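You operate a simulated robot arm through the tools that you are given. There is no shell and no other tool. Be economical: measure what you need, move in short steps, check, and stop when the job is done.

You are at the controls of a simulated robot arm. One attempt, no reset.

JOB
Free both stubs from the gland stand.
Fine: both nuts fully loose; stubs on the sleeve bench.
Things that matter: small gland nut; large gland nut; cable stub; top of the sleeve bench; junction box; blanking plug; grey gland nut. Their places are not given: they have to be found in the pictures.

Only the result counts: the job must be done as asked and must still hold three seconds after the hand-in. Knocking over, shifting, dropping, spilling or breaking anything else fails it.

ROBOT AND FRAMES
A 6-joint arm with a two-finger parallel gripper, fixed in place. Base frame: the origin is at the foot of the arm, x ahead of it, y to its left, z up; the work surface is at about z = 0.9. Units: m, rad, N and s.
With the tool pointing down near the work surface it reaches from about 0.24 to 0.66 m from the base axis. Its first joint turns from -1.152 to 1.152 rad. Payload 2.9 kg.
The tool frame sits at the grasp point between the pads (the TCP): z along the fingers, y along the line on which they close. The tips reach 0.03 m beyond it. The gripper opens to 0.11 m. The fingers are 0.02 m wide and 0.01 m thick; the gripper's body (0.048 by 0.112 m) begins 0.055 m behind the TCP.
Orientation is that of the tool frame in the base frame, as [roll, pitch, yaw] about the fixed x, y, z axes, in that order (R = Rz(yaw) Ry(pitch) Rx(roll)). With the fingers straight down and closing along the base's y, the tool's x points along the base's -x, its y along +y and its z along -z.

CONTROLS
- The arm moves only by the tool apply_moves. Its argument "commands" is one flat list of numbers, 7 for each row, row after row: the turn, a rotation vector about the tool's x, y, z in rad, then the shift along the tool's x, y, z in m, then the opening, from 0 (shut) to 1 (fully open). In form: [rx, ry, rz, dx, dy, dz, gripper, rx, ry, rz, dx, dy, dz, gripper, ...]. A call has 1 to 8 rows; each row shifts and turns the commanded pose from where the row before left it, along the tool's axes as they then stand. A row lasts 0.2 s, in which the tool goes at most 0.05 m and 0.15 rad; a call with a longer step from one row to the next is refused whole, and so is a gripper value outside its range. A pose out of reach is approached as far as the arm can. The call stops where the force on the tool passes 60 N (or 10 N more than at its start, if that is more) or the arm is blocked; 0.2 s more then pass. The fingers move at their own pace (about 0.108 m/s each) and stop on an object; they squeeze with about 41 N. The grip force told is the motor's: it shows also when the fingers shut on nothing. Time passes only in rows, and 0.2 s behind the last, so rows that do not move let the fingers close. It gives the time, the measured TCP pose, the force on the tool (base axes), the opening and the grip force at its end, in the units of the frame above (readings bear some noise), and new pictures: "views" is both (left out), scene, wrist or none.
- Cameras (640 x 400 px; columns grow to the right, rows downward): "scene" is fixed at [0.0706, 0.4288, 1.3886]; the picture's right is [-0.81, -0.58, 0.00], its down [-0.31, 0.44, -0.84] and it looks along [0.49, -0.69, -0.54] (base axes); focal length 214 px, centre (320, 200). "wrist" rides on the gripper at [-0.036, 0, -0.057] in the tool frame; the picture's right is [0.00, -1.00, 0.00], its down [0.97, 0.00, -0.24] and it looks along [0.24, 0.00, 0.97] (tool axes); focal length 218 px, centre (320, 200).
- measure_at(camera, pixels): for up to 12 pixels [column, row] of the newest picture of that camera ("zoom" is the newest enlarged one), the place [x, y, z] in the base frame of the surface seen there, good to about 0.002 m. The clock stands still meanwhile.
- enlarge(camera, box): a new picture of the part [left, top, right, bottom] of that camera's present view, enlarged. The clock stands still meanwhile.
- sign_off(): hands the job in; it is judged then, once.

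Work in short steps. Measure before you move; look again where a grasp or a placing could have gone wrong, and mend it. You have 80 turns and 120 pictures in all, those below and enlarged ones among them. Open the gripper and draw the arm clear of the work before you hand the job in, unless the task says otherwise; then end with one line.

The tools are called after "Emit:" by a JSON object that holds its "method" and its "body". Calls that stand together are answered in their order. apply_moves: Moves the arm, as the interface text tells. Its arguments: {"type":"object","properties":{"commands":{"type":"array","items":{"type":"number"}},"views":{"type":"string","enum":["both","scene","wrist","none"]}},"required":["commands"]} The other tools are called the same way: measure_at (camera, pixels) gives the place of the surface under pixels of a picture; enlarge (camera, box) takes an enlarged picture of a part of a camera's view; sign_off () hands the job in.

At the start:

```text
clock: 0.0
tcp_pos: [0.318, 0.0101, 1.3349]
tool_rot: [3.14, 0.001, 3.141]
ft_force: [-1.0, 0.7, 1.0]
gripper_width: 0.11
grip_force: 0.0
```

scene: 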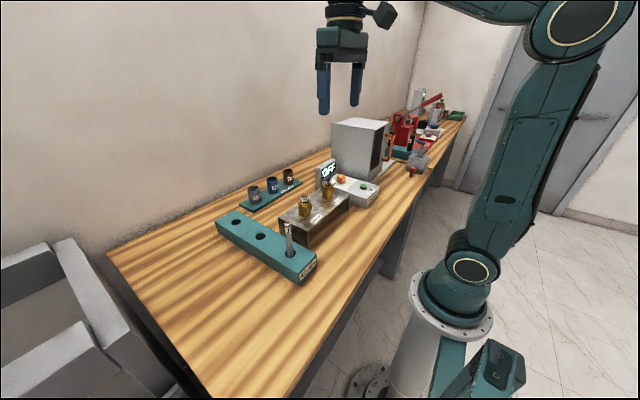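
wrist: 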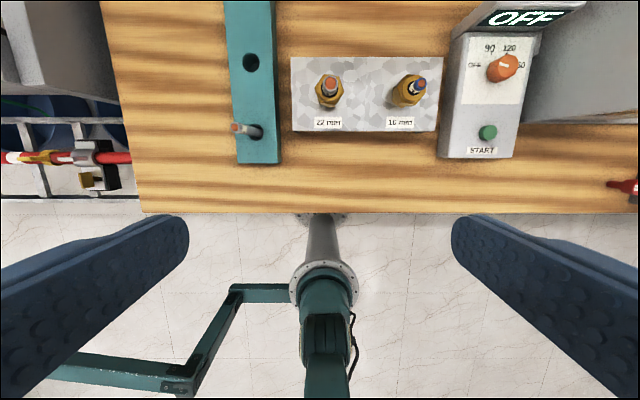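

The pictures show a steel stand with two brass gland nuts at wrist (328,92) and (408,92), and a teal rack at (255,80). I enlarge both views for details.

Emit:
{"method": "enlarge", "body": {"camera": "scene", "box": [205, 140, 395, 290]}}

Emit:
{"method": "enlarge", "body": {"camera": "wrist", "box": [210, 0, 530, 200]}}

```text
2.67 times, centred on (300, 215) of scene
```

zoom: 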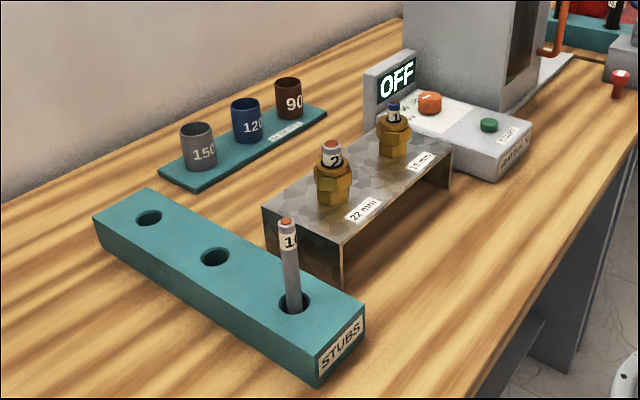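

```text
2.00 times, centred on (370, 100) of wrist
```

zoom: 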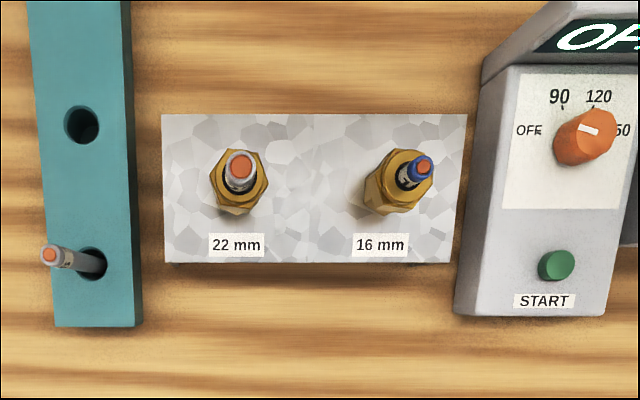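

Let me read the labels of the sleeve strip and look at the far end of the bench.

Emit:
{"method": "enlarge", "body": {"camera": "scene", "box": [240, 155, 320, 215]}}

Emit:
{"method": "enlarge", "body": {"camera": "scene", "box": [370, 80, 480, 180]}}

Emit:
{"method": "enlarge", "body": {"camera": "scene", "box": [275, 160, 355, 250]}}

```text
6.67 times, centred on (280, 185) of scene
```

zoom: 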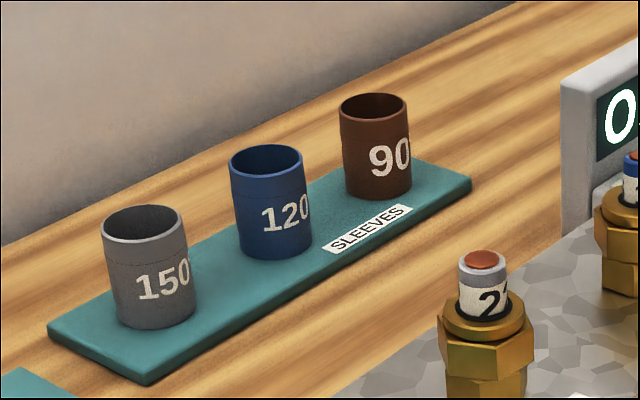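

```text
4.00 times, centred on (425, 130) of scene
```

zoom: 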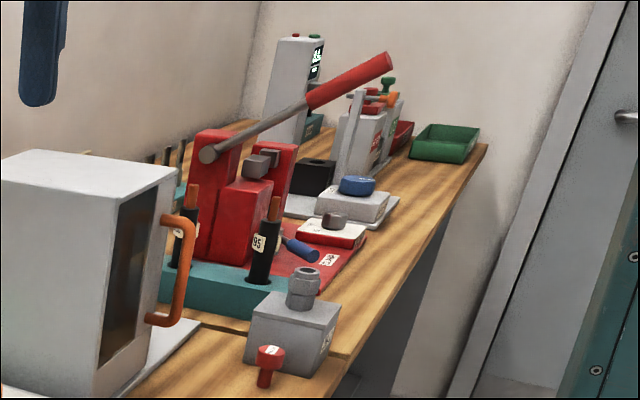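

```text
4.44 times, centred on (315, 205) of scene
```

zoom: 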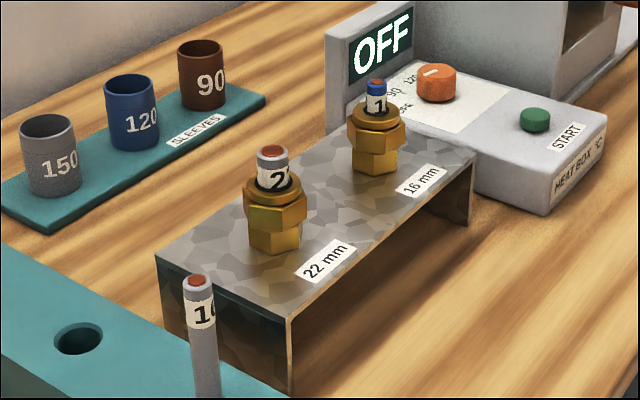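

The bench has a seam at the junction box, so this near section carries the sleeves: it looks to be the "sleeve bench". I measure the stand, nuts and stubs from the wrist camera.

Emit:
{"method": "measure_at", "body": {"camera": "wrist", "pixels": [[330, 84], [422, 83], [328, 106], [400, 105], [300, 120], [425, 70], [292, 58], [442, 58], [436, 130], [292, 130], [350, 180], [260, 150]]}}

Emit:
{"method": "measure_at", "body": {"camera": "zoom", "pixels": [[273, 152], [375, 84], [272, 195], [376, 118], [250, 204], [305, 204], [275, 245], [376, 165], [353, 130], [402, 130], [275, 220], [376, 145]]}}

```text
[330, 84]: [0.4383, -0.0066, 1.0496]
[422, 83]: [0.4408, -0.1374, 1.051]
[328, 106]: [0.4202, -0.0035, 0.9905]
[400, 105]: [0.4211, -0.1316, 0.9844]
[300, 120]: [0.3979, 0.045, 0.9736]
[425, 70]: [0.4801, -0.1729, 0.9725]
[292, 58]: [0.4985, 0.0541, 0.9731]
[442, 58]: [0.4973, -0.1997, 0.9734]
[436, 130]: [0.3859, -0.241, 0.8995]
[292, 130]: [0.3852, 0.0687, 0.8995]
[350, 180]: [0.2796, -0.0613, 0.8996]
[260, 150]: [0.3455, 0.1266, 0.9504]
```

```text
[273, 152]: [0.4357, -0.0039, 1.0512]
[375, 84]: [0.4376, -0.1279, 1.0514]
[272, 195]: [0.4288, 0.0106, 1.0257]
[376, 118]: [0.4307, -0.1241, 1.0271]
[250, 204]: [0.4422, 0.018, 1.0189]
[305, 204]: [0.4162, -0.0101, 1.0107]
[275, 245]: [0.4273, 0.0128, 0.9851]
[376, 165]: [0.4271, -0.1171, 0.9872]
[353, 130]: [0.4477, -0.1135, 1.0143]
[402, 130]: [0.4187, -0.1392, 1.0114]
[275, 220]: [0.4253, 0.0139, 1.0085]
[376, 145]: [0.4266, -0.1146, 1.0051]
```

Large nut axis at about (0.438, 0.00), small at about (0.438, -0.13), stand top 0.973, stub tops 1.051. I go above the large nut for a closer view.

Emit:
{"method": "apply_moves", "body": {"commands": [0, 0, 0, -0.024, -0.002, 0.034, 1, 0, 0, 0, -0.024, -0.002, 0.034, 1, 0, 0, 0, -0.024, -0.002, 0.034, 1, 0, 0, 0, -0.024, -0.002, 0.034, 1, 0, 0, 0, -0.024, -0.002, 0.034, 1], "views": "wrist"}}

```text
clock: 1.2
tcp_pos: [0.436, -0.0009, 1.1643]
tool_rot: [-3.14, 0.005, -3.141]
ft_force: [0.0, 0.8, -0.8]
gripper_width: 0.1101
grip_force: 0.1
```

wrist: 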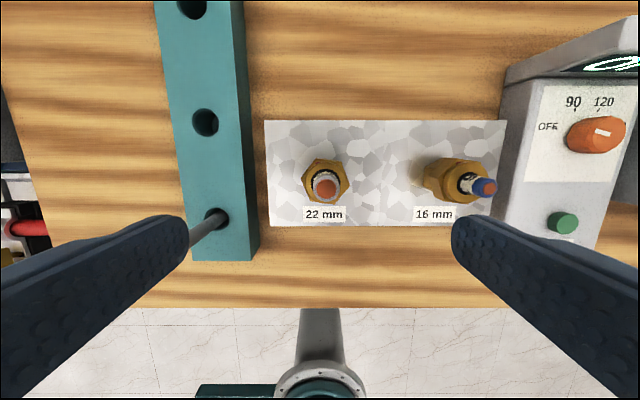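

Emit:
{"method": "enlarge", "body": {"camera": "wrist", "box": [285, 140, 365, 220]}}

Emit:
{"method": "measure_at", "body": {"camera": "zoom", "pixels": [[325, 240], [360, 360]]}}

```text
5.00 times, centred on (325, 180) of wrist
```

zoom: 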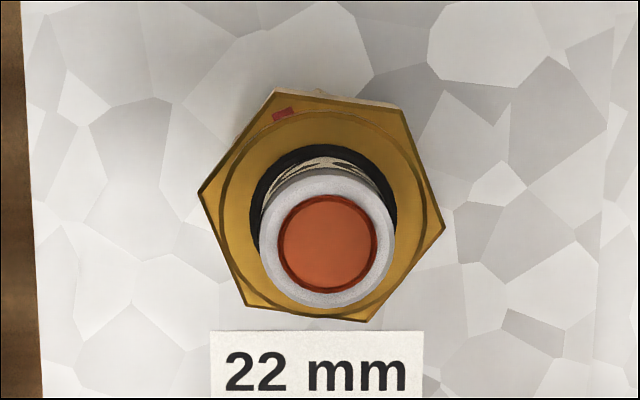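

```text
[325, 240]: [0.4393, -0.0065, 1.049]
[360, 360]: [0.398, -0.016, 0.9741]
```

Hex edges in the zoom run at about 8°, 68°, -52° in the picture, so the pads align at tool turns of -21°, +39°, +99°. I centre on (0.4395, -0.006) and turn to +99° clockwise so there's a long counter-clockwise stroke.

Emit:
{"method": "apply_moves", "body": {"commands": [0, 0, 0, -0.0035, -0.005, 0, 1, 0, 0, 0.145, 0, 0, 0, 1, 0, 0, 0.145, 0, 0, 0, 1, 0, 0, 0.145, 0, 0, 0, 1, 0, 0, 0.145, 0, 0, 0, 1, 0, 0, 0.145, 0, 0, 0, 1, 0, 0, 0.145, 0, 0, 0, 1], "views": "none"}}

Emit:
{"method": "apply_moves", "body": {"commands": [0, 0, 0.145, 0, 0, 0, 1, 0, 0, 0.145, 0, 0, 0, 1, 0, 0, 0.145, 0, 0, 0, 1, 0, 0, 0.145, 0, 0, 0, 1, 0, 0, 0.145, 0, 0, 0, 1, 0, 0, 0.135, 0, 0, 0, 1], "views": "wrist"}}

```text
clock: 2.8
tcp_pos: [0.4409, -0.0044, 1.1658]
tool_rot: [3.14, 0.001, 2.269]
ft_force: [-0.3, 1.2, 0.0]
gripper_width: 0.1099
grip_force: 0.1
```

```text
clock: 4.2
tcp_pos: [0.4406, -0.0047, 1.1654]
tool_rot: [3.141, 0.0, 1.408]
ft_force: [1.0, -0.3, 0.8]
gripper_width: 0.11
grip_force: 0.1
```

wrist: 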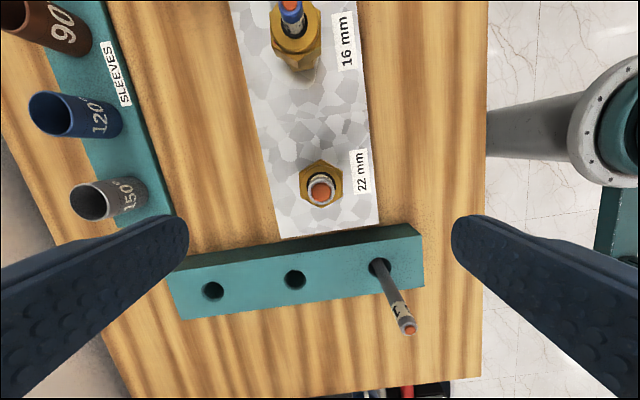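

Emit:
{"method": "enlarge", "body": {"camera": "wrist", "box": [270, 140, 370, 220]}}

Emit:
{"method": "measure_at", "body": {"camera": "wrist", "pixels": [[408, 327], [380, 266], [320, 190], [289, 4], [296, 12], [212, 290], [294, 279], [400, 250]]}}

```text
5.00 times, centred on (320, 180) of wrist
```

zoom: 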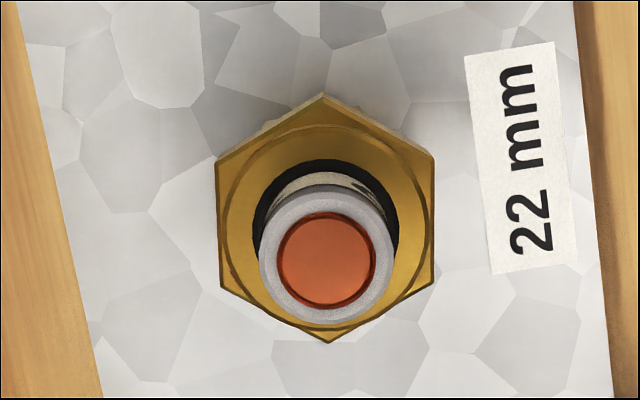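

```text
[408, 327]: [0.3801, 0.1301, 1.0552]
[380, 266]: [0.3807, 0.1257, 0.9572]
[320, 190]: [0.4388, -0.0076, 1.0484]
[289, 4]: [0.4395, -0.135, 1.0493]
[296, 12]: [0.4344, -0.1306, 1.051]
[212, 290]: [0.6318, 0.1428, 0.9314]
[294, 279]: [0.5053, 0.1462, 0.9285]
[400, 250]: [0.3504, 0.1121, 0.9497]
```

Pads are parallel to the flats (vertical edges at zoom x 217 and 434) and the nut is about 41 mm across. I descend to TCP z≈1.03 with fingers still open and look.

Emit:
{"method": "apply_moves", "body": {"commands": [0, 0, 0, -0.0014, -0.001, 0.034, 1, 0, 0, 0, 0, 0, 0.034, 1, 0, 0, 0, 0, 0, 0.034, 1, 0, 0, 0, 0, 0, 0.034, 1, 0, 0, 0, 0, 0, 0, 1], "views": "none"}}

Emit:
{"method": "enlarge", "body": {"camera": "scene", "box": [280, 150, 360, 240]}}

```text
clock: 5.4
tcp_pos: [0.4388, -0.0032, 1.0285]
tool_rot: [3.137, -0.001, 1.413]
ft_force: [0.1, -0.3, 0.1]
gripper_width: 0.1102
grip_force: 0.0
```

```text
4.44 times, centred on (320, 195) of scene
```

zoom: 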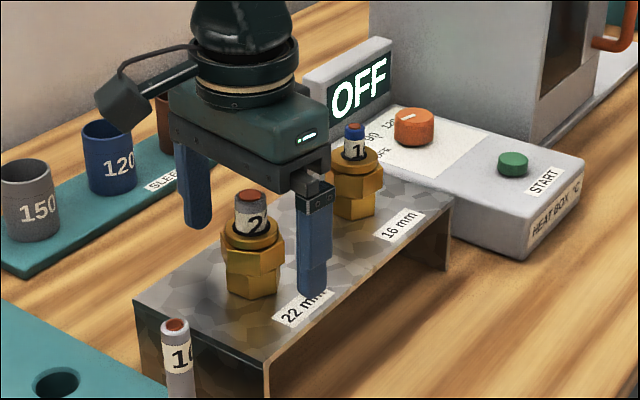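

Measure the near finger's tip and nut to check height and centring.

Emit:
{"method": "measure_at", "body": {"camera": "zoom", "pixels": [[312, 292], [302, 292], [324, 288], [313, 270], [252, 252], [252, 266], [252, 280], [252, 240], [230, 262], [250, 192]]}}

```text
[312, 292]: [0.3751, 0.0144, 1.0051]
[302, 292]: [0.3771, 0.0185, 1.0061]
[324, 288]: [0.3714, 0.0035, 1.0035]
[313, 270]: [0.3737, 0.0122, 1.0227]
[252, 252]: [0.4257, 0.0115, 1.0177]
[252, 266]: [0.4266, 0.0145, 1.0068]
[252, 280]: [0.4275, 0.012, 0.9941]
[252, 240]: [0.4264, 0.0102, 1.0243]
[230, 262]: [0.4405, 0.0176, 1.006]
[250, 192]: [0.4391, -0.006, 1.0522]
```

Finger centre seems ~4 mm too far in +y; I correct that, raise 2 mm and close on the nut.

Emit:
{"method": "apply_moves", "body": {"commands": [0, 0, 0, -0.004, 0, -0.002, 1, 0, 0, 0, 0, 0, 0, 0.6, 0, 0, 0, 0, 0, 0, 0, 0, 0, 0, 0, 0, 0, 0, 0, 0, 0, 0, 0, 0, 0], "views": "none"}}

Emit:
{"method": "enlarge", "body": {"camera": "scene", "box": [280, 150, 360, 240]}}

```text
clock: 6.6
tcp_pos: [0.4394, -0.0089, 1.0312]
tool_rot: [3.138, -0.001, 1.412]
ft_force: [8.4, -1.3, -3.1]
gripper_width: 0.0479
grip_force: 44.9
```

```text
4.44 times, centred on (320, 195) of scene
```

zoom: 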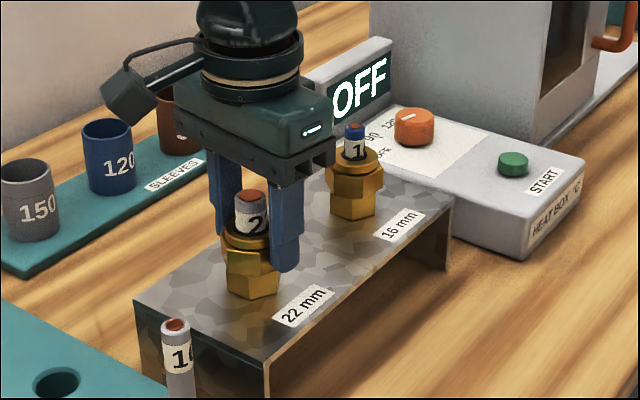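

The width 0.048 is wider than the 0.041 across flats I measured; perhaps the tips touch the fixed lower hexagon. I open, raise 6 mm and close again to compare.

Emit:
{"method": "apply_moves", "body": {"commands": [0, 0, 0, 0, 0, 0, 0.6, 0, 0, 0, 0, 0, -0.006, 0.6, 0, 0, 0, 0, 0, 0, 0.0, 0, 0, 0, 0, 0, 0, 0, 0, 0, 0, 0, 0, 0, 0], "views": "wrist"}}

Emit:
{"method": "enlarge", "body": {"camera": "wrist", "box": [260, 200, 380, 300]}}

```text
clock: 7.8
tcp_pos: [0.4397, -0.0105, 1.0358]
tool_rot: [3.14, 0.0, 1.411]
ft_force: [2.9, 1.0, -4.0]
gripper_width: 0.0477
grip_force: 44.7
```

wrist: 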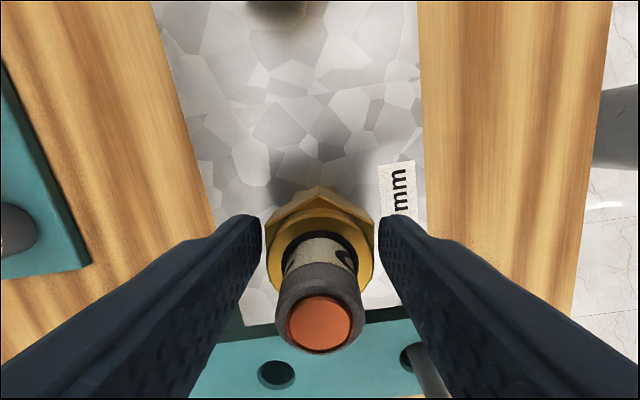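

```text
4.00 times, centred on (320, 250) of wrist
```

zoom: 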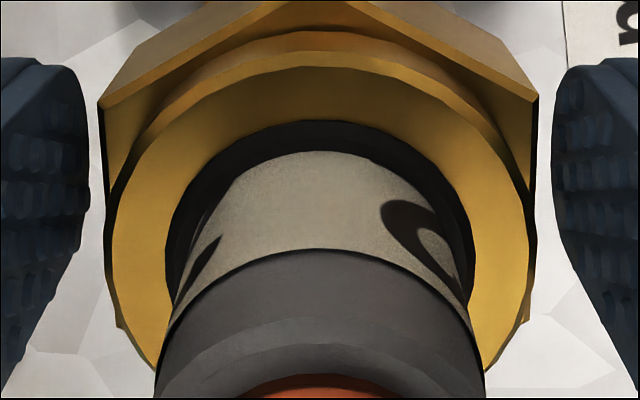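

The grip settles at 0.048 again, so the nut's contact shape is round-ish; grip force is firm. I turn it counter-clockwise (negative rz).

Emit:
{"method": "apply_moves", "body": {"commands": [0, 0, -0.08, 0, 0, 0, 0, 0, 0, -0.14, 0, 0, 0, 0, 0, 0, -0.14, 0, 0, 0, 0, 0, 0, -0.14, 0, 0, 0, 0, 0, 0, -0.14, 0, 0, 0, 0, 0, 0, -0.14, 0, 0, 0, 0, 0, 0, -0.14, 0, 0, 0, 0, 0, 0, -0.14, 0, 0, 0, 0], "views": "wrist"}}

Emit:
{"method": "enlarge", "body": {"camera": "scene", "box": [280, 150, 360, 240]}}

```text
clock: 9.6
tcp_pos: [0.4433, -0.0077, 1.037]
tool_rot: [3.132, 0.008, 2.479]
ft_force: [39.2, 27.8, -24.3]
gripper_width: 0.048
grip_force: 44.6
```

wrist: 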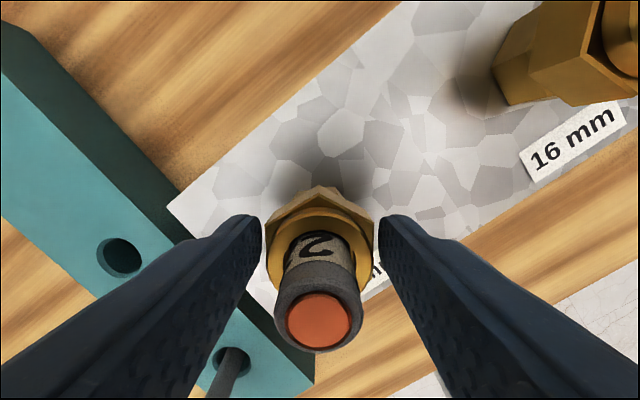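

```text
4.44 times, centred on (320, 195) of scene
```

zoom: 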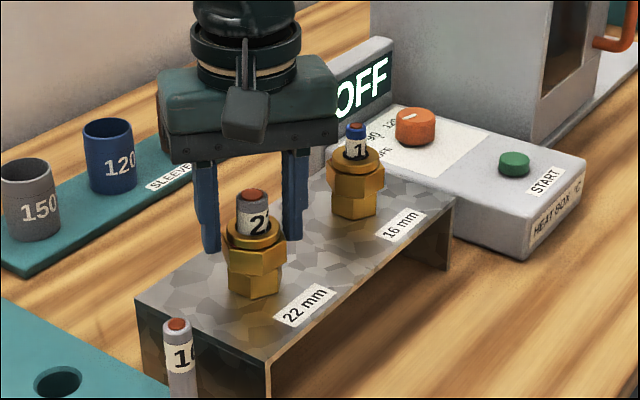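

The nut followed (hex still parallel to the pads, 1.07 rad turned) but a side force of ~48 N built up from an off-centre axis. I release to reset it and see the free pose.

Emit:
{"method": "apply_moves", "body": {"commands": [0, 0, 0, 0, 0, 0, 0.65, 0, 0, 0, 0, 0, 0, 0.65, 0, 0, 0, 0, 0, 0, 0.65], "views": "wrist"}}

Emit:
{"method": "enlarge", "body": {"camera": "wrist", "box": [260, 200, 380, 300]}}

Emit:
{"method": "enlarge", "body": {"camera": "scene", "box": [285, 170, 345, 220]}}

```text
clock: 10.4
tcp_pos: [0.4385, -0.0094, 1.0374]
tool_rot: [3.141, 0.001, 2.471]
ft_force: [0.0, -0.3, 0.3]
gripper_width: 0.0716
grip_force: 0.0
```

wrist: 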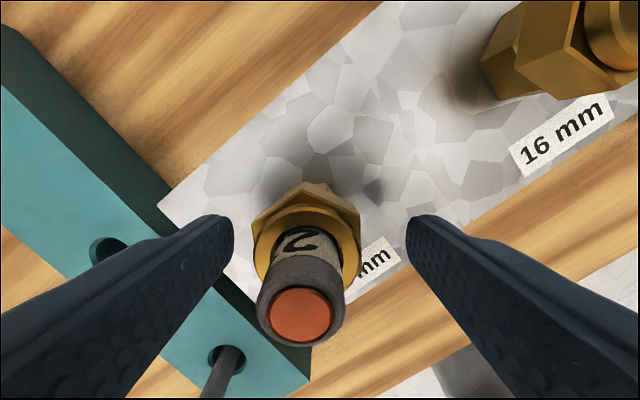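

```text
4.00 times, centred on (320, 250) of wrist
```

zoom: 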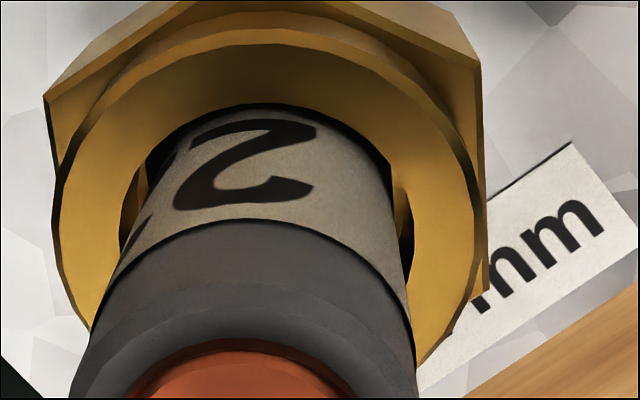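

```text
8.00 times, centred on (315, 195) of scene
```

zoom: 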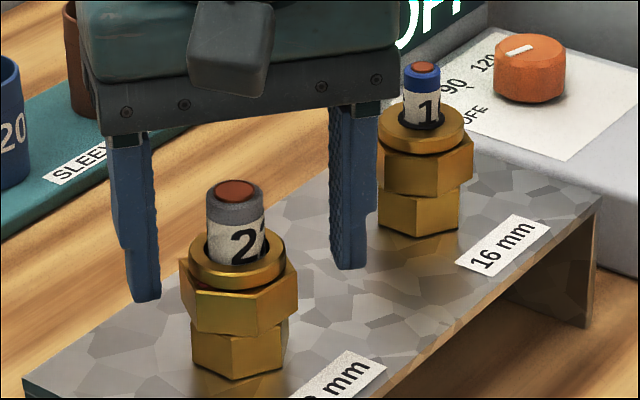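

The nut turned and the seal gap around the stub opened. The nut sits ~4 mm to tool +y of the pads' centre, so I shift, regrip and keep turning.

Emit:
{"method": "apply_moves", "body": {"commands": [0, 0, 0, 0, 0.004, 0, 0.65, 0, 0, 0, 0, 0, 0, 0, 0, 0, 0, 0, 0, 0, 0, 0, 0, -0.14, 0, 0, 0, 0, 0, 0, -0.14, 0, 0, 0, 0, 0, 0, -0.14, 0, 0, 0, 0, 0, 0, -0.14, 0, 0, 0, 0, 0, 0, -0.14, 0, 0, 0, 0], "views": "none"}}

Emit:
{"method": "apply_moves", "body": {"commands": [0, 0, -0.14, 0, 0, 0, 0, 0, 0, -0.14, 0, 0, 0, 0, 0, 0, -0.14, 0, 0, 0, 0, 0, 0, -0.14, 0, 0, 0, 0, 0, 0, -0.14, 0, 0, 0, 0, 0, 0, -0.14, 0, 0, 0, 0], "views": "wrist"}}

```text
clock: 12.2
tcp_pos: [0.4427, -0.0055, 1.0369]
tool_rot: [3.139, 0.003, -3.104]
ft_force: [5.5, 23.8, -6.2]
gripper_width: 0.0475
grip_force: 45.2
```

```text
clock: 13.6
tcp_pos: [0.4398, -0.0072, 1.0379]
tool_rot: [3.135, -0.003, -2.269]
ft_force: [-16.1, 28.1, 1.1]
gripper_width: 0.0469
grip_force: 45.2
```

wrist: 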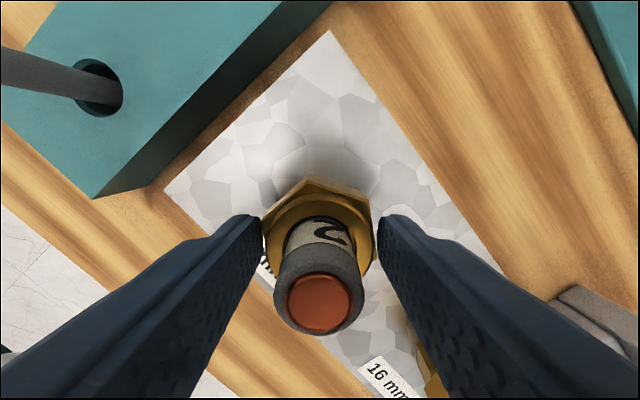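

Another ~1.5 rad done, with a small slip and side force rising. I release and inspect the nut height.

Emit:
{"method": "apply_moves", "body": {"commands": [0, 0, 0, 0, 0, 0, 0.65, 0, 0, 0, 0, 0, 0, 0.65, 0, 0, 0, 0, 0, 0, 0.65], "views": "wrist"}}

Emit:
{"method": "enlarge", "body": {"camera": "wrist", "box": [260, 200, 380, 300]}}

Emit:
{"method": "enlarge", "body": {"camera": "scene", "box": [285, 170, 345, 220]}}

```text
clock: 14.4
tcp_pos: [0.4431, -0.0068, 1.0366]
tool_rot: [-3.141, 0.003, -2.272]
ft_force: [-0.1, 0.5, -0.4]
gripper_width: 0.0718
grip_force: 0.0
```

wrist: 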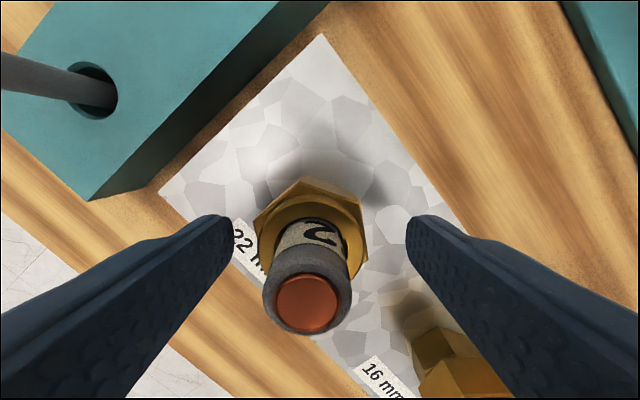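

```text
4.00 times, centred on (320, 250) of wrist
```

zoom: 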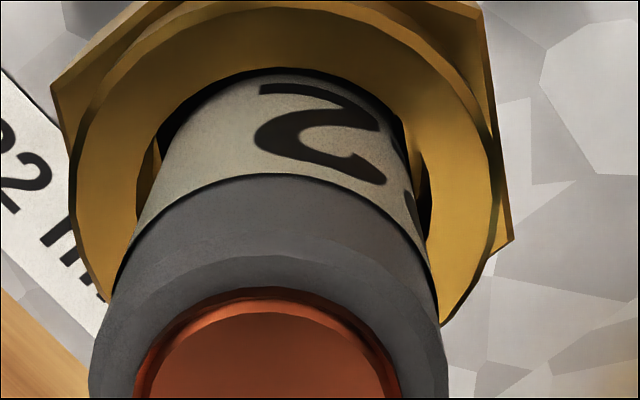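

```text
8.00 times, centred on (315, 195) of scene
```

zoom: 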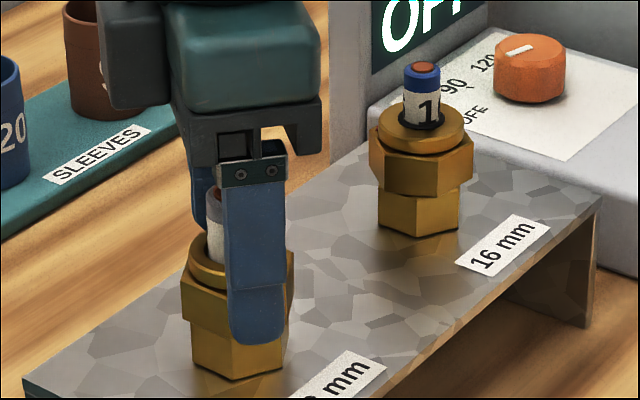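

Offsets say the axis is 4 mm in tool +y; I centre, regrip and continue counter-clockwise to find out whether there is an end stop.

Emit:
{"method": "apply_moves", "body": {"commands": [0, 0, 0, 0, 0.004, 0, 0.65, 0, 0, 0, 0, 0, 0, 0, 0, 0, 0, 0, 0, 0, 0, 0, 0, -0.14, 0, 0, 0, 0, 0, 0, -0.14, 0, 0, 0, 0, 0, 0, -0.14, 0, 0, 0, 0, 0, 0, -0.14, 0, 0, 0, 0, 0, 0, -0.14, 0, 0, 0, 0], "views": "wrist"}}

Emit:
{"method": "apply_moves", "body": {"commands": [0, 0, -0.14, 0, 0, 0, 0, 0, 0, -0.14, 0, 0, 0, 0, 0, 0, -0.14, 0, 0, 0, 0, 0, 0, -0.14, 0, 0, 0, 0, 0, 0, -0.14, 0, 0, 0, 0, 0, 0, -0.14, 0, 0, 0, 0], "views": "wrist"}}

```text
clock: 16.2
tcp_pos: [0.4396, -0.0024, 1.0378]
tool_rot: [-3.136, 0.002, -1.566]
ft_force: [15.0, 7.2, 3.6]
gripper_width: 0.0418
grip_force: 44.9
```

wrist: 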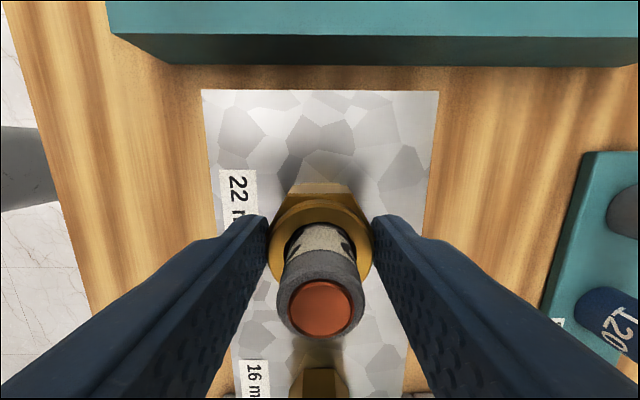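

```text
clock: 17.6
tcp_pos: [0.4392, -0.0033, 1.0366]
tool_rot: [-3.138, -0.001, -0.726]
ft_force: [15.2, 8.5, -3.3]
gripper_width: 0.0456
grip_force: 45.2
```

wrist: 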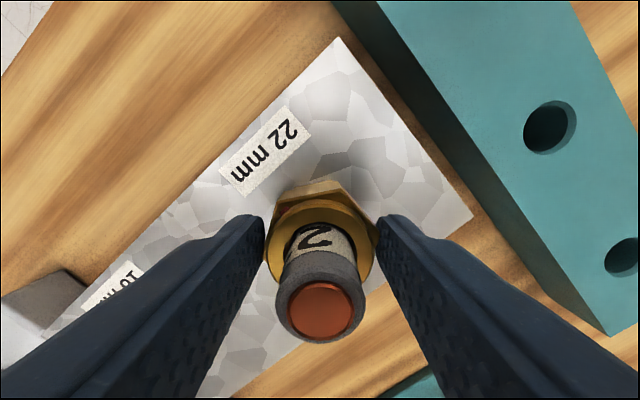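

The width now varies with angle (0.042 to 0.046), so the nut has stopped following - slip or end stop. I release, rise and look for the red index mark (it was at +23° from base +x at the start).

Emit:
{"method": "apply_moves", "body": {"commands": [0, 0, 0, 0, 0, 0, 1, 0, 0, 0, 0, 0, 0, 1, 0, 0, 0, 0, 0, -0.04, 1, 0, 0, 0, 0, 0, -0.04, 1, 0, 0, 0, 0, 0, -0.04, 1], "views": "wrist"}}

Emit:
{"method": "enlarge", "body": {"camera": "wrist", "box": [275, 140, 375, 220]}}

Emit:
{"method": "enlarge", "body": {"camera": "scene", "box": [285, 170, 345, 220]}}

```text
clock: 18.8
tcp_pos: [0.4395, -0.0052, 1.1572]
tool_rot: [3.141, 0.0, -0.731]
ft_force: [-0.4, -0.2, -0.2]
gripper_width: 0.1099
grip_force: 0.0
```

wrist: 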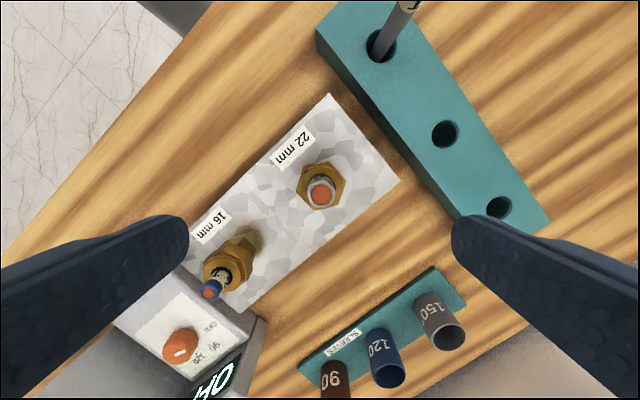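

```text
5.00 times, centred on (325, 180) of wrist
```

zoom: 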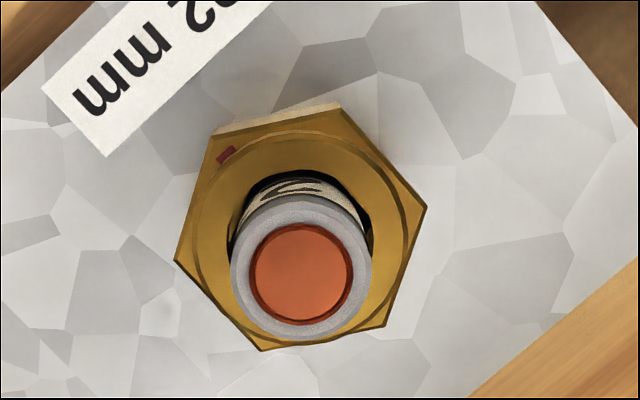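

```text
8.00 times, centred on (315, 195) of scene
```

zoom: 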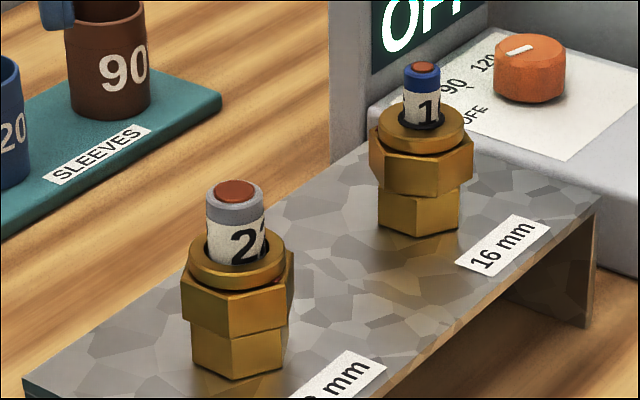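

The mark is now at about 182°: a net turn of ~159°. I test for an end stop with a properly mated grip: the contact flats mate at width 0.042, which is 48° clockwise from here.

Emit:
{"method": "apply_moves", "body": {"commands": [0, 0, 0.14, 0, 0, 0, 1, 0, 0, 0.14, 0, 0, 0, 1, 0, 0, 0.14, 0, 0, 0, 1, 0, 0, 0.14, 0, 0, 0, 1, 0, 0, 0.14, 0, 0, 0.04, 1, 0, 0, 0.14, 0, 0, 0.04, 1, 0, 0, 0, 0, 0, 0.04, 1, 0, 0, 0, 0, 0, 0, 0], "views": "none"}}

Emit:
{"method": "apply_moves", "body": {"commands": [0, 0, 0, 0, 0, 0, 0, 0, 0, 0, 0, 0, 0, 0], "views": "wrist"}}

Emit:
{"method": "apply_moves", "body": {"commands": [0, 0, -0.1, 0, 0, 0, 0, 0, 0, -0.1, 0, 0, 0, 0, 0, 0, -0.1, 0, 0, 0, 0], "views": "wrist"}}

```text
clock: 20.6
tcp_pos: [0.4404, -0.0059, 1.0357]
tool_rot: [-3.138, 0.001, -1.573]
ft_force: [-0.8, -0.6, -0.2]
gripper_width: 0.0415
grip_force: 17.9
```

```text
clock: 21.2
tcp_pos: [0.4407, -0.0061, 1.0359]
tool_rot: [-3.141, 0.0, -1.572]
ft_force: [-1.5, 0.3, -6.0]
gripper_width: 0.0414
grip_force: 44.5
```

wrist: 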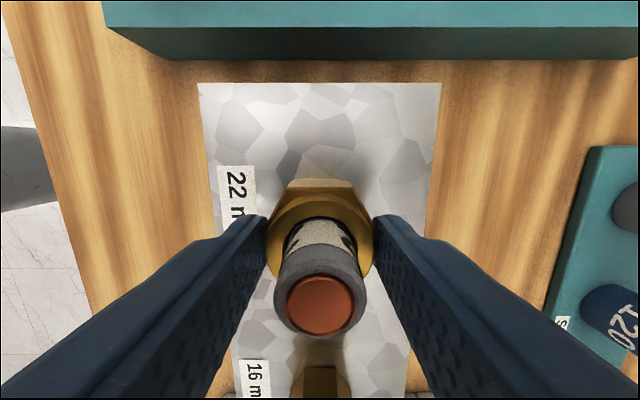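

```text
clock: 22.0
tcp_pos: [0.4402, -0.0084, 1.0359]
tool_rot: [-3.137, -0.005, -1.285]
ft_force: [20.1, -23.7, -20.4]
gripper_width: 0.0459
grip_force: 44.6
```

wrist: 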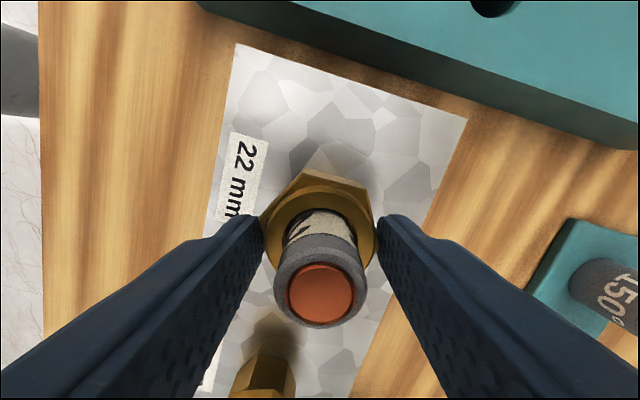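

The pads cammed open to 0.046 over 16° with the mated nut unmoved: the large nut is at its end stop, so fully loose. I release, rise and turn back clockwise to prepare for the small nut.

Emit:
{"method": "apply_moves", "body": {"commands": [0, 0, 0, 0, 0, 0, 1, 0, 0, 0, 0, 0, 0, 1, 0, 0, 0, 0, 0, -0.04, 1, 0, 0, 0, 0, 0, -0.04, 1, 0, 0, 0.145, 0, 0, -0.04, 1, 0, 0, 0.145, 0, 0, 0, 1, 0, 0, 0.145, 0, 0, 0, 1, 0, 0, 0.145, 0, 0, 0, 1], "views": "none"}}

Emit:
{"method": "apply_moves", "body": {"commands": [0, 0, 0.145, 0, 0, 0, 1, 0, 0, 0.145, 0, 0, 0, 1, 0, 0, 0.145, 0, 0, 0, 1, 0, 0, 0.145, 0, 0, 0, 1, 0, 0, 0.145, 0, 0, 0, 1, 0, 0, 0.145, 0, 0, 0, 1, 0, 0, 0.145, 0, 0, 0, 1, 0, 0, 0.145, 0, 0, 0, 1], "views": "none"}}

Emit:
{"method": "apply_moves", "body": {"commands": [0, 0, 0.145, 0, 0, 0, 1, 0, 0, 0.145, 0, 0, 0, 1, 0, 0, 0.145, 0, 0, 0, 1, 0, 0, 0.145, 0, 0, 0, 1, 0, 0, 0.145, 0, 0, 0, 1, 0, 0, 0.145, 0, 0, 0, 1, 0, 0, 0.145, 0, 0, 0, 1, 0, 0, 0.145, 0, 0, 0, 1], "views": "none"}}

```text
clock: 23.8
tcp_pos: [0.4385, -0.0043, 1.1574]
tool_rot: [-3.14, -0.001, -1.855]
ft_force: [0.3, 0.0, 0.4]
gripper_width: 0.1101
grip_force: 0.0
```

```text
clock: 25.6
tcp_pos: [0.4392, -0.0044, 1.1566]
tool_rot: [-3.141, 0.002, -3.015]
ft_force: [0.6, 0.0, 0.0]
gripper_width: 0.1098
grip_force: 0.1
```

```text
clock: 27.4
tcp_pos: [0.4383, -0.0047, 1.1572]
tool_rot: [3.14, 0.002, 2.106]
ft_force: [0.3, 0.5, 0.2]
gripper_width: 0.1101
grip_force: 0.0
```

Now I move over the small nut at about (0.438, -0.134).

Emit:
{"method": "apply_moves", "body": {"commands": [0, 0, 0, -0.037, -0.022, 0, 1, 0, 0, 0, -0.037, -0.022, 0, 1, 0, 0, 0, -0.037, -0.022, 0, 1, 0, 0, 0, 0, 0, 0, 1], "views": "wrist"}}

Emit:
{"method": "enlarge", "body": {"camera": "wrist", "box": [275, 140, 375, 220]}}

Emit:
{"method": "measure_at", "body": {"camera": "wrist", "pixels": [[321, 187]]}}

```text
clock: 28.4
tcp_pos: [0.4391, -0.1335, 1.1596]
tool_rot: [3.141, 0.002, 2.11]
ft_force: [-0.2, 0.2, 0.1]
gripper_width: 0.11
grip_force: 0.0
```

wrist: 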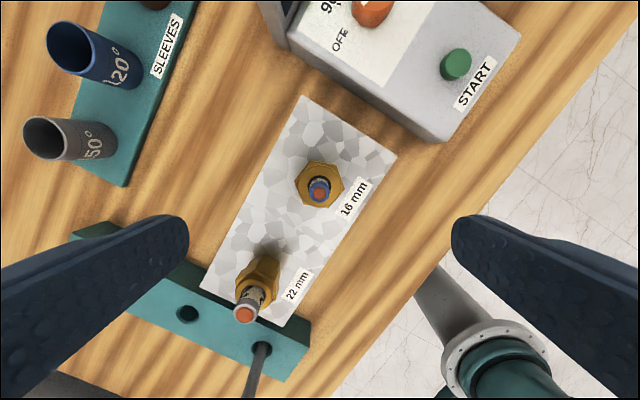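

```text
5.00 times, centred on (325, 180) of wrist
```

zoom: 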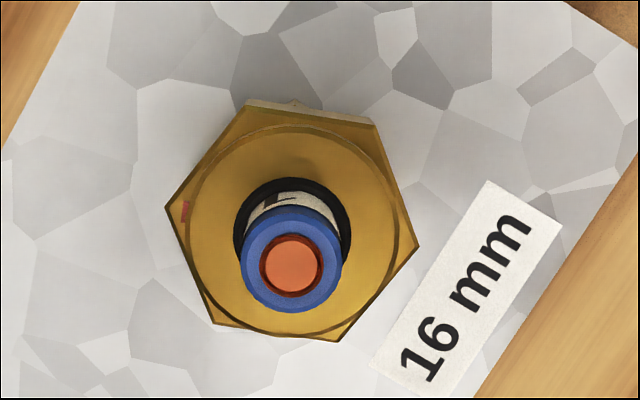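

```text
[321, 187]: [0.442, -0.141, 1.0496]
```

Small nut: same hex; aligning its visual vertices (axis at 8.5°) with the closing line needs rz +0.148. I align, descend and close.

Emit:
{"method": "apply_moves", "body": {"commands": [0, 0, 0.148, 0, 0, 0, 1, 0, 0, 0, -0.0015, 0, 0.04, 1, 0, 0, 0, 0, 0, 0.04, 1, 0, 0, 0, 0, 0, 0.0425, 1, 0, 0, 0, 0, 0, 0, 0.5, 0, 0, 0, 0, 0, 0, 0, 0, 0, 0, 0, 0, 0, 0, 0, 0, 0, 0, 0, 0, 0], "views": "wrist"}}

```text
clock: 30.2
tcp_pos: [0.4411, -0.135, 1.0361]
tool_rot: [3.138, 0.0, 1.963]
ft_force: [7.8, 3.1, -8.7]
gripper_width: 0.0415
grip_force: 44.9
```

wrist: 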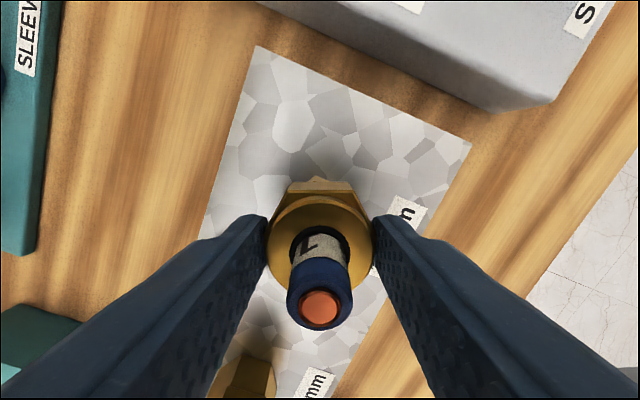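

Mated at 0.0415. I turn counter-clockwise.

Emit:
{"method": "apply_moves", "body": {"commands": [0, 0, -0.14, 0, 0, 0, 0, 0, 0, -0.14, 0, 0, 0, 0, 0, 0, -0.14, 0, 0, 0, 0, 0, 0, -0.14, 0, 0, 0, 0, 0, 0, -0.14, 0, 0, 0, 0, 0, 0, -0.14, 0, 0, 0, 0, 0, 0, -0.14, 0, 0, 0, 0, 0, 0, -0.14, 0, 0, 0, 0], "views": "none"}}

Emit:
{"method": "apply_moves", "body": {"commands": [0, 0, -0.14, 0, 0, 0, 0, 0, 0, -0.14, 0, 0, 0, 0, 0, 0, -0.14, 0, 0, 0, 0, 0, 0, -0.14, 0, 0, 0, 0, 0, 0, -0.14, 0, 0, 0, 0, 0, 0, -0.14, 0, 0, 0, 0], "views": "wrist"}}

```text
clock: 32.0
tcp_pos: [0.4402, -0.1348, 1.0364]
tool_rot: [-3.14, 0.005, 3.085]
ft_force: [0.8, 3.1, 26.2]
gripper_width: 0.0415
grip_force: 44.8
```

```text
clock: 33.4
tcp_pos: [0.4397, -0.1352, 1.0368]
tool_rot: [-3.136, 0.002, -2.358]
ft_force: [-0.1, -0.9, 30.5]
gripper_width: 0.0415
grip_force: 45.0
```

wrist: 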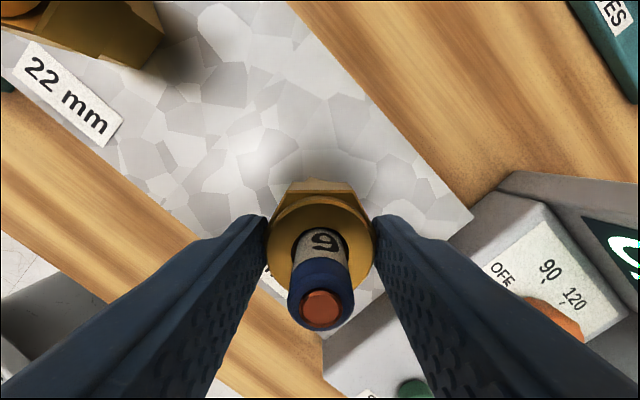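

The nut follows well (1.96 rad, width still 0.0415), with upward force of 30 N as it rises. I continue with a slight upward follow.

Emit:
{"method": "apply_moves", "body": {"commands": [0, 0, -0.1, 0, 0, -0.0006, 0, 0, 0, -0.1, 0, 0, -0.0002, 0, 0, 0, -0.1, 0, 0, -0.0002, 0, 0, 0, -0.1, 0, 0, -0.0001, 0, 0, 0, -0.1, 0, 0, -0.0001, 0], "views": "none"}}

Emit:
{"method": "apply_moves", "body": {"commands": [0, 0, -0.1, 0, 0, 0, 0, 0, 0, -0.1, 0, 0, 0, 0, 0, 0, -0.1, 0, 0, 0, 0, 0, 0, -0.1, 0, 0, 0, 0], "views": "none"}}

Emit:
{"method": "apply_moves", "body": {"commands": [0, 0, -0.1, 0, 0, 0, 0, 0, 0, -0.1, 0, 0, 0, 0, 0, 0, -0.1, 0, 0, 0, 0], "views": "wrist"}}

```text
clock: 34.6
tcp_pos: [0.4405, -0.1356, 1.0357]
tool_rot: [-3.137, -0.001, -1.859]
ft_force: [3.9, -0.6, 19.2]
gripper_width: 0.0413
grip_force: 44.9
```

```text
clock: 35.6
tcp_pos: [0.4404, -0.1358, 1.0365]
tool_rot: [-3.14, 0.0, -1.465]
ft_force: [8.4, 1.7, 11.7]
gripper_width: 0.0428
grip_force: 45.1
```

```text
clock: 36.4
tcp_pos: [0.4399, -0.1346, 1.0339]
tool_rot: [-3.14, 0.0, -1.162]
ft_force: [13.3, 0.0, -2.0]
gripper_width: 0.0474
grip_force: 45.1
```

wrist: 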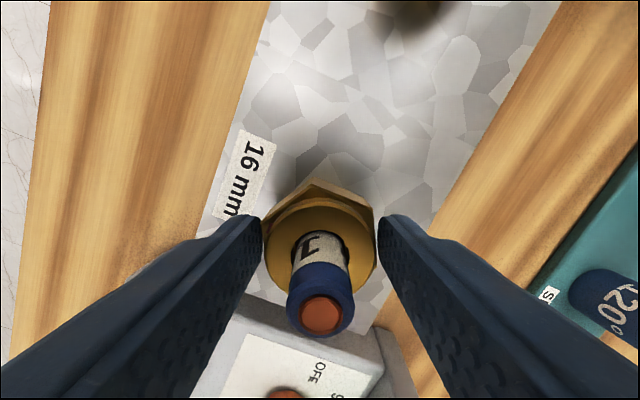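

Stop reached again at ~160° (width rose to 0.047 from yaw about -1.5): the small nut is fully loose. I release, rise and turn back to yaw π for gripping the stubs.

Emit:
{"method": "apply_moves", "body": {"commands": [0, 0, 0, 0, 0, 0, 1, 0, 0, 0, 0, 0, 0, 1, 0, 0, 0, 0, 0, -0.04, 1, 0, 0, 0, 0, 0, -0.04, 1, 0, 0, 0.14, 0, 0, -0.04, 1, 0, 0, 0.14, 0, 0, 0, 1, 0, 0, 0.14, 0, 0, 0, 1, 0, 0, 0.14, 0, 0, 0, 1], "views": "none"}}

Emit:
{"method": "apply_moves", "body": {"commands": [0, 0, 0.142, 0, 0, 0, 1, 0, 0, 0.142, 0, 0, 0, 1, 0, 0, 0.142, 0, 0, 0, 1, 0, 0, 0.142, 0, 0, 0, 1, 0, 0, 0.142, 0, 0, 0, 1, 0, 0, 0.142, 0, 0, 0, 1, 0, 0, 0.142, 0, 0, 0, 1, 0, 0, 0.142, 0, 0, 0, 1], "views": "none"}}

Emit:
{"method": "apply_moves", "body": {"commands": [0, 0, 0.142, 0, 0, 0, 1, 0, 0, 0.142, 0, 0, 0, 1, 0, 0, 0, 0, 0, 0, 1], "views": "both"}}

Emit:
{"method": "enlarge", "body": {"camera": "wrist", "box": [275, 140, 375, 220]}}

Emit:
{"method": "measure_at", "body": {"camera": "zoom", "pixels": [[290, 265]]}}

```text
clock: 38.2
tcp_pos: [0.4402, -0.1347, 1.1574]
tool_rot: [-3.14, 0.001, -1.725]
ft_force: [-0.9, 0.6, -0.5]
gripper_width: 0.1098
grip_force: 0.0
```

```text
clock: 40.0
tcp_pos: [0.4388, -0.1354, 1.1553]
tool_rot: [-3.139, 0.004, -2.861]
ft_force: [0.0, 0.2, 0.3]
gripper_width: 0.11
grip_force: 0.0
```

```text
clock: 40.8
tcp_pos: [0.4395, -0.1345, 1.1555]
tool_rot: [-3.141, 0.002, 3.14]
ft_force: [-0.3, 1.0, 0.3]
gripper_width: 0.1101
grip_force: 0.0
```

scene: 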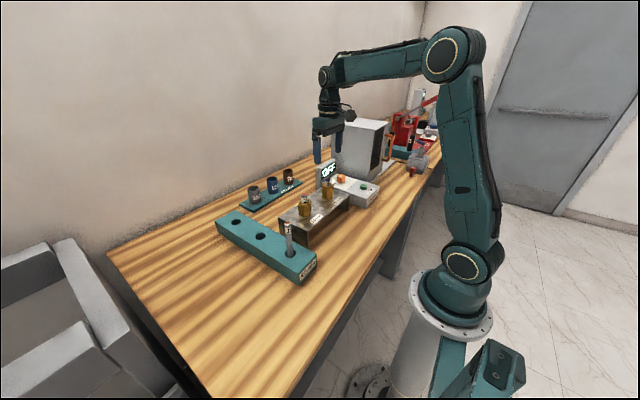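
wrist: 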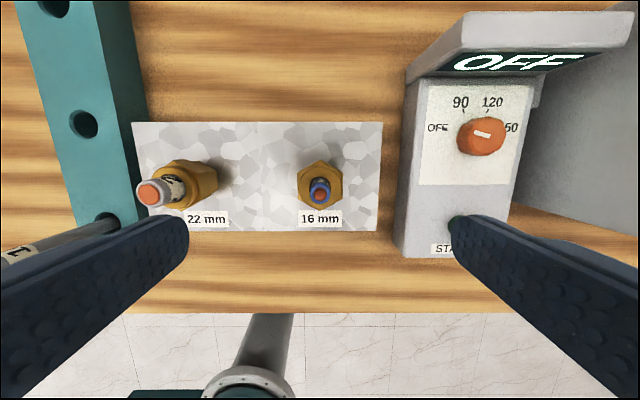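

```text
5.00 times, centred on (325, 180) of wrist
```

zoom: 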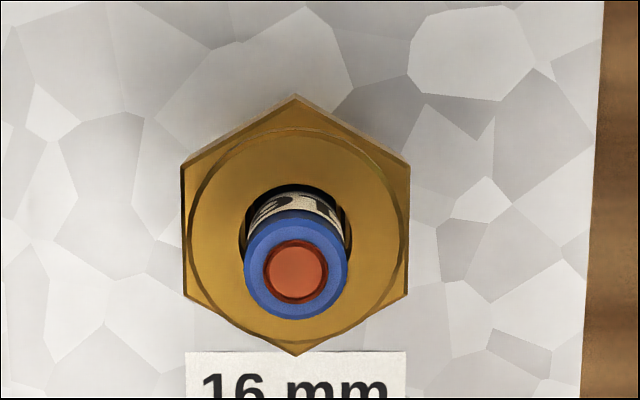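

```text
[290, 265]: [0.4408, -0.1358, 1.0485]
```

The small stub stands free in its nut (gap visible), top at (0.440, -0.136, 1.05). I descend to TCP z 1.061 (tips just above the nut), grip and lift slightly.

Emit:
{"method": "apply_moves", "body": {"commands": [0, 0, 0, -0.001, -0.001, 0.031, 0.5, 0, 0, 0, 0, 0, 0.031, 0.5, 0, 0, 0, 0, 0, 0.032, 0.5, 0, 0, 0, 0, 0, 0, 0, 0, 0, 0, 0, 0, 0, 0, 0, 0, 0, 0, 0, 0, 0], "views": "wrist"}}

```text
clock: 42.2
tcp_pos: [0.4405, -0.1363, 1.0618]
tool_rot: [-3.14, 0.003, -3.14]
ft_force: [0.4, 0.7, 0.1]
gripper_width: 0.0146
grip_force: 40.6
```

wrist: 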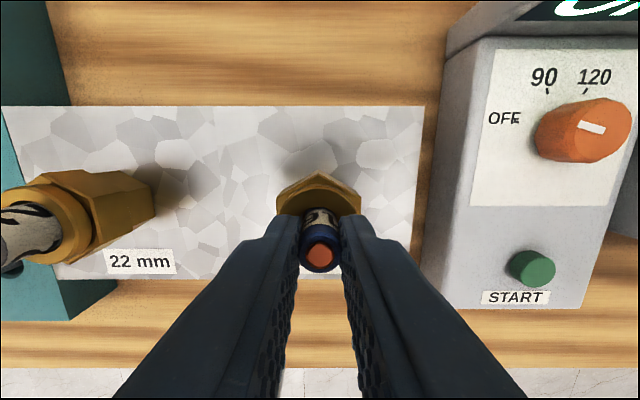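

Gripped at 0.0146 with 41 N. I lift slowly, watching the force.

Emit:
{"method": "apply_moves", "body": {"commands": [0, 0, 0, 0, 0, -0.005, 0, 0, 0, 0, 0, 0, -0.01, 0, 0, 0, 0, 0, 0, -0.02, 0, 0, 0, 0, 0, 0, -0.03, 0], "views": "none"}}

Emit:
{"method": "enlarge", "body": {"camera": "scene", "box": [280, 120, 380, 220]}}

```text
clock: 43.2
tcp_pos: [0.4421, -0.1364, 1.128]
tool_rot: [-3.142, 0.001, -3.14]
ft_force: [-0.3, -0.5, -1.3]
gripper_width: 0.0146
grip_force: 40.7
```

```text
4.00 times, centred on (330, 170) of scene
```

zoom: 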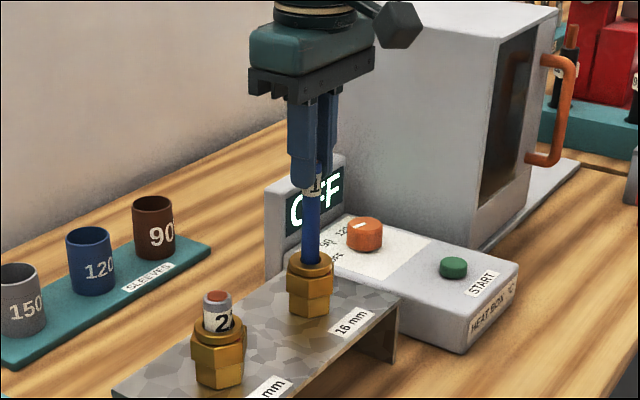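

It slides out freely and the nut stays. I lift further.

Emit:
{"method": "apply_moves", "body": {"commands": [0, 0, 0, 0, 0, -0.03, 0, 0, 0, 0, 0, 0, -0.03, 0], "views": "none"}}

Emit:
{"method": "enlarge", "body": {"camera": "scene", "box": [280, 120, 380, 220]}}

```text
clock: 43.8
tcp_pos: [0.4402, -0.1364, 1.1857]
tool_rot: [3.141, 0.003, 3.14]
ft_force: [0.5, -0.3, -0.8]
gripper_width: 0.0144
grip_force: 41.0
```

```text
4.00 times, centred on (330, 170) of scene
```

zoom: 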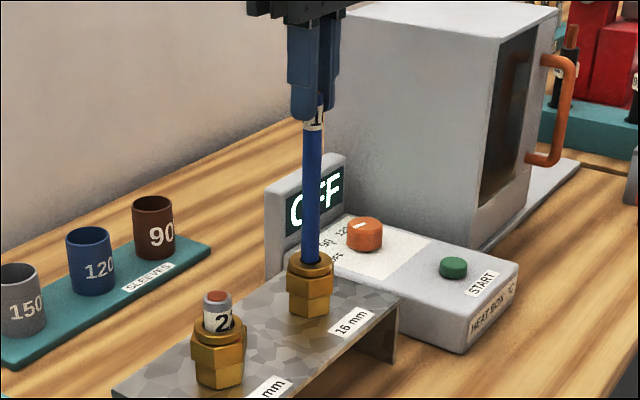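

Still in the nut by a little; lift another 5 cm and look.

Emit:
{"method": "apply_moves", "body": {"commands": [0, 0, 0, 0, 0, -0.025, 0, 0, 0, 0, 0, 0, -0.025, 0, 0, 0, 0, 0, 0, 0, 0], "views": "none"}}

Emit:
{"method": "enlarge", "body": {"camera": "scene", "box": [280, 120, 380, 220]}}

```text
clock: 44.6
tcp_pos: [0.441, -0.1355, 1.2364]
tool_rot: [-3.141, 0.003, -3.14]
ft_force: [-0.2, -0.7, -1.7]
gripper_width: 0.0146
grip_force: 40.6
```

```text
4.00 times, centred on (330, 170) of scene
```

zoom: 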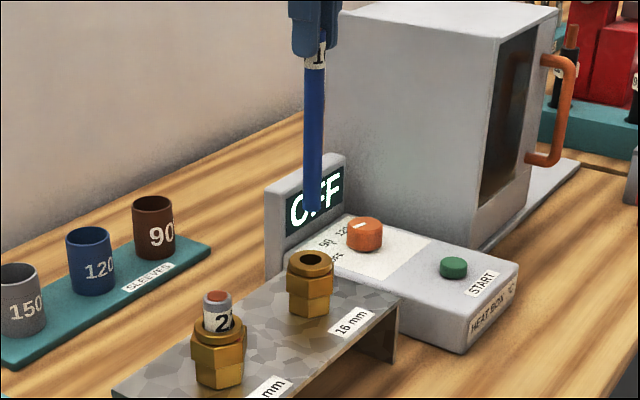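

Emit:
{"method": "measure_at", "body": {"camera": "zoom", "pixels": [[313, 209], [313, 212], [312, 205], [313, 190], [316, 80], [318, 60]]}}

```text
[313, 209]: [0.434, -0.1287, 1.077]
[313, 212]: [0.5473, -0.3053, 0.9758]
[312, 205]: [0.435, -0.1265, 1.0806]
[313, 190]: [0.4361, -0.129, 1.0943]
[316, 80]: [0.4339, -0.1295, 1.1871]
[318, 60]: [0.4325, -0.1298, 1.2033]
```

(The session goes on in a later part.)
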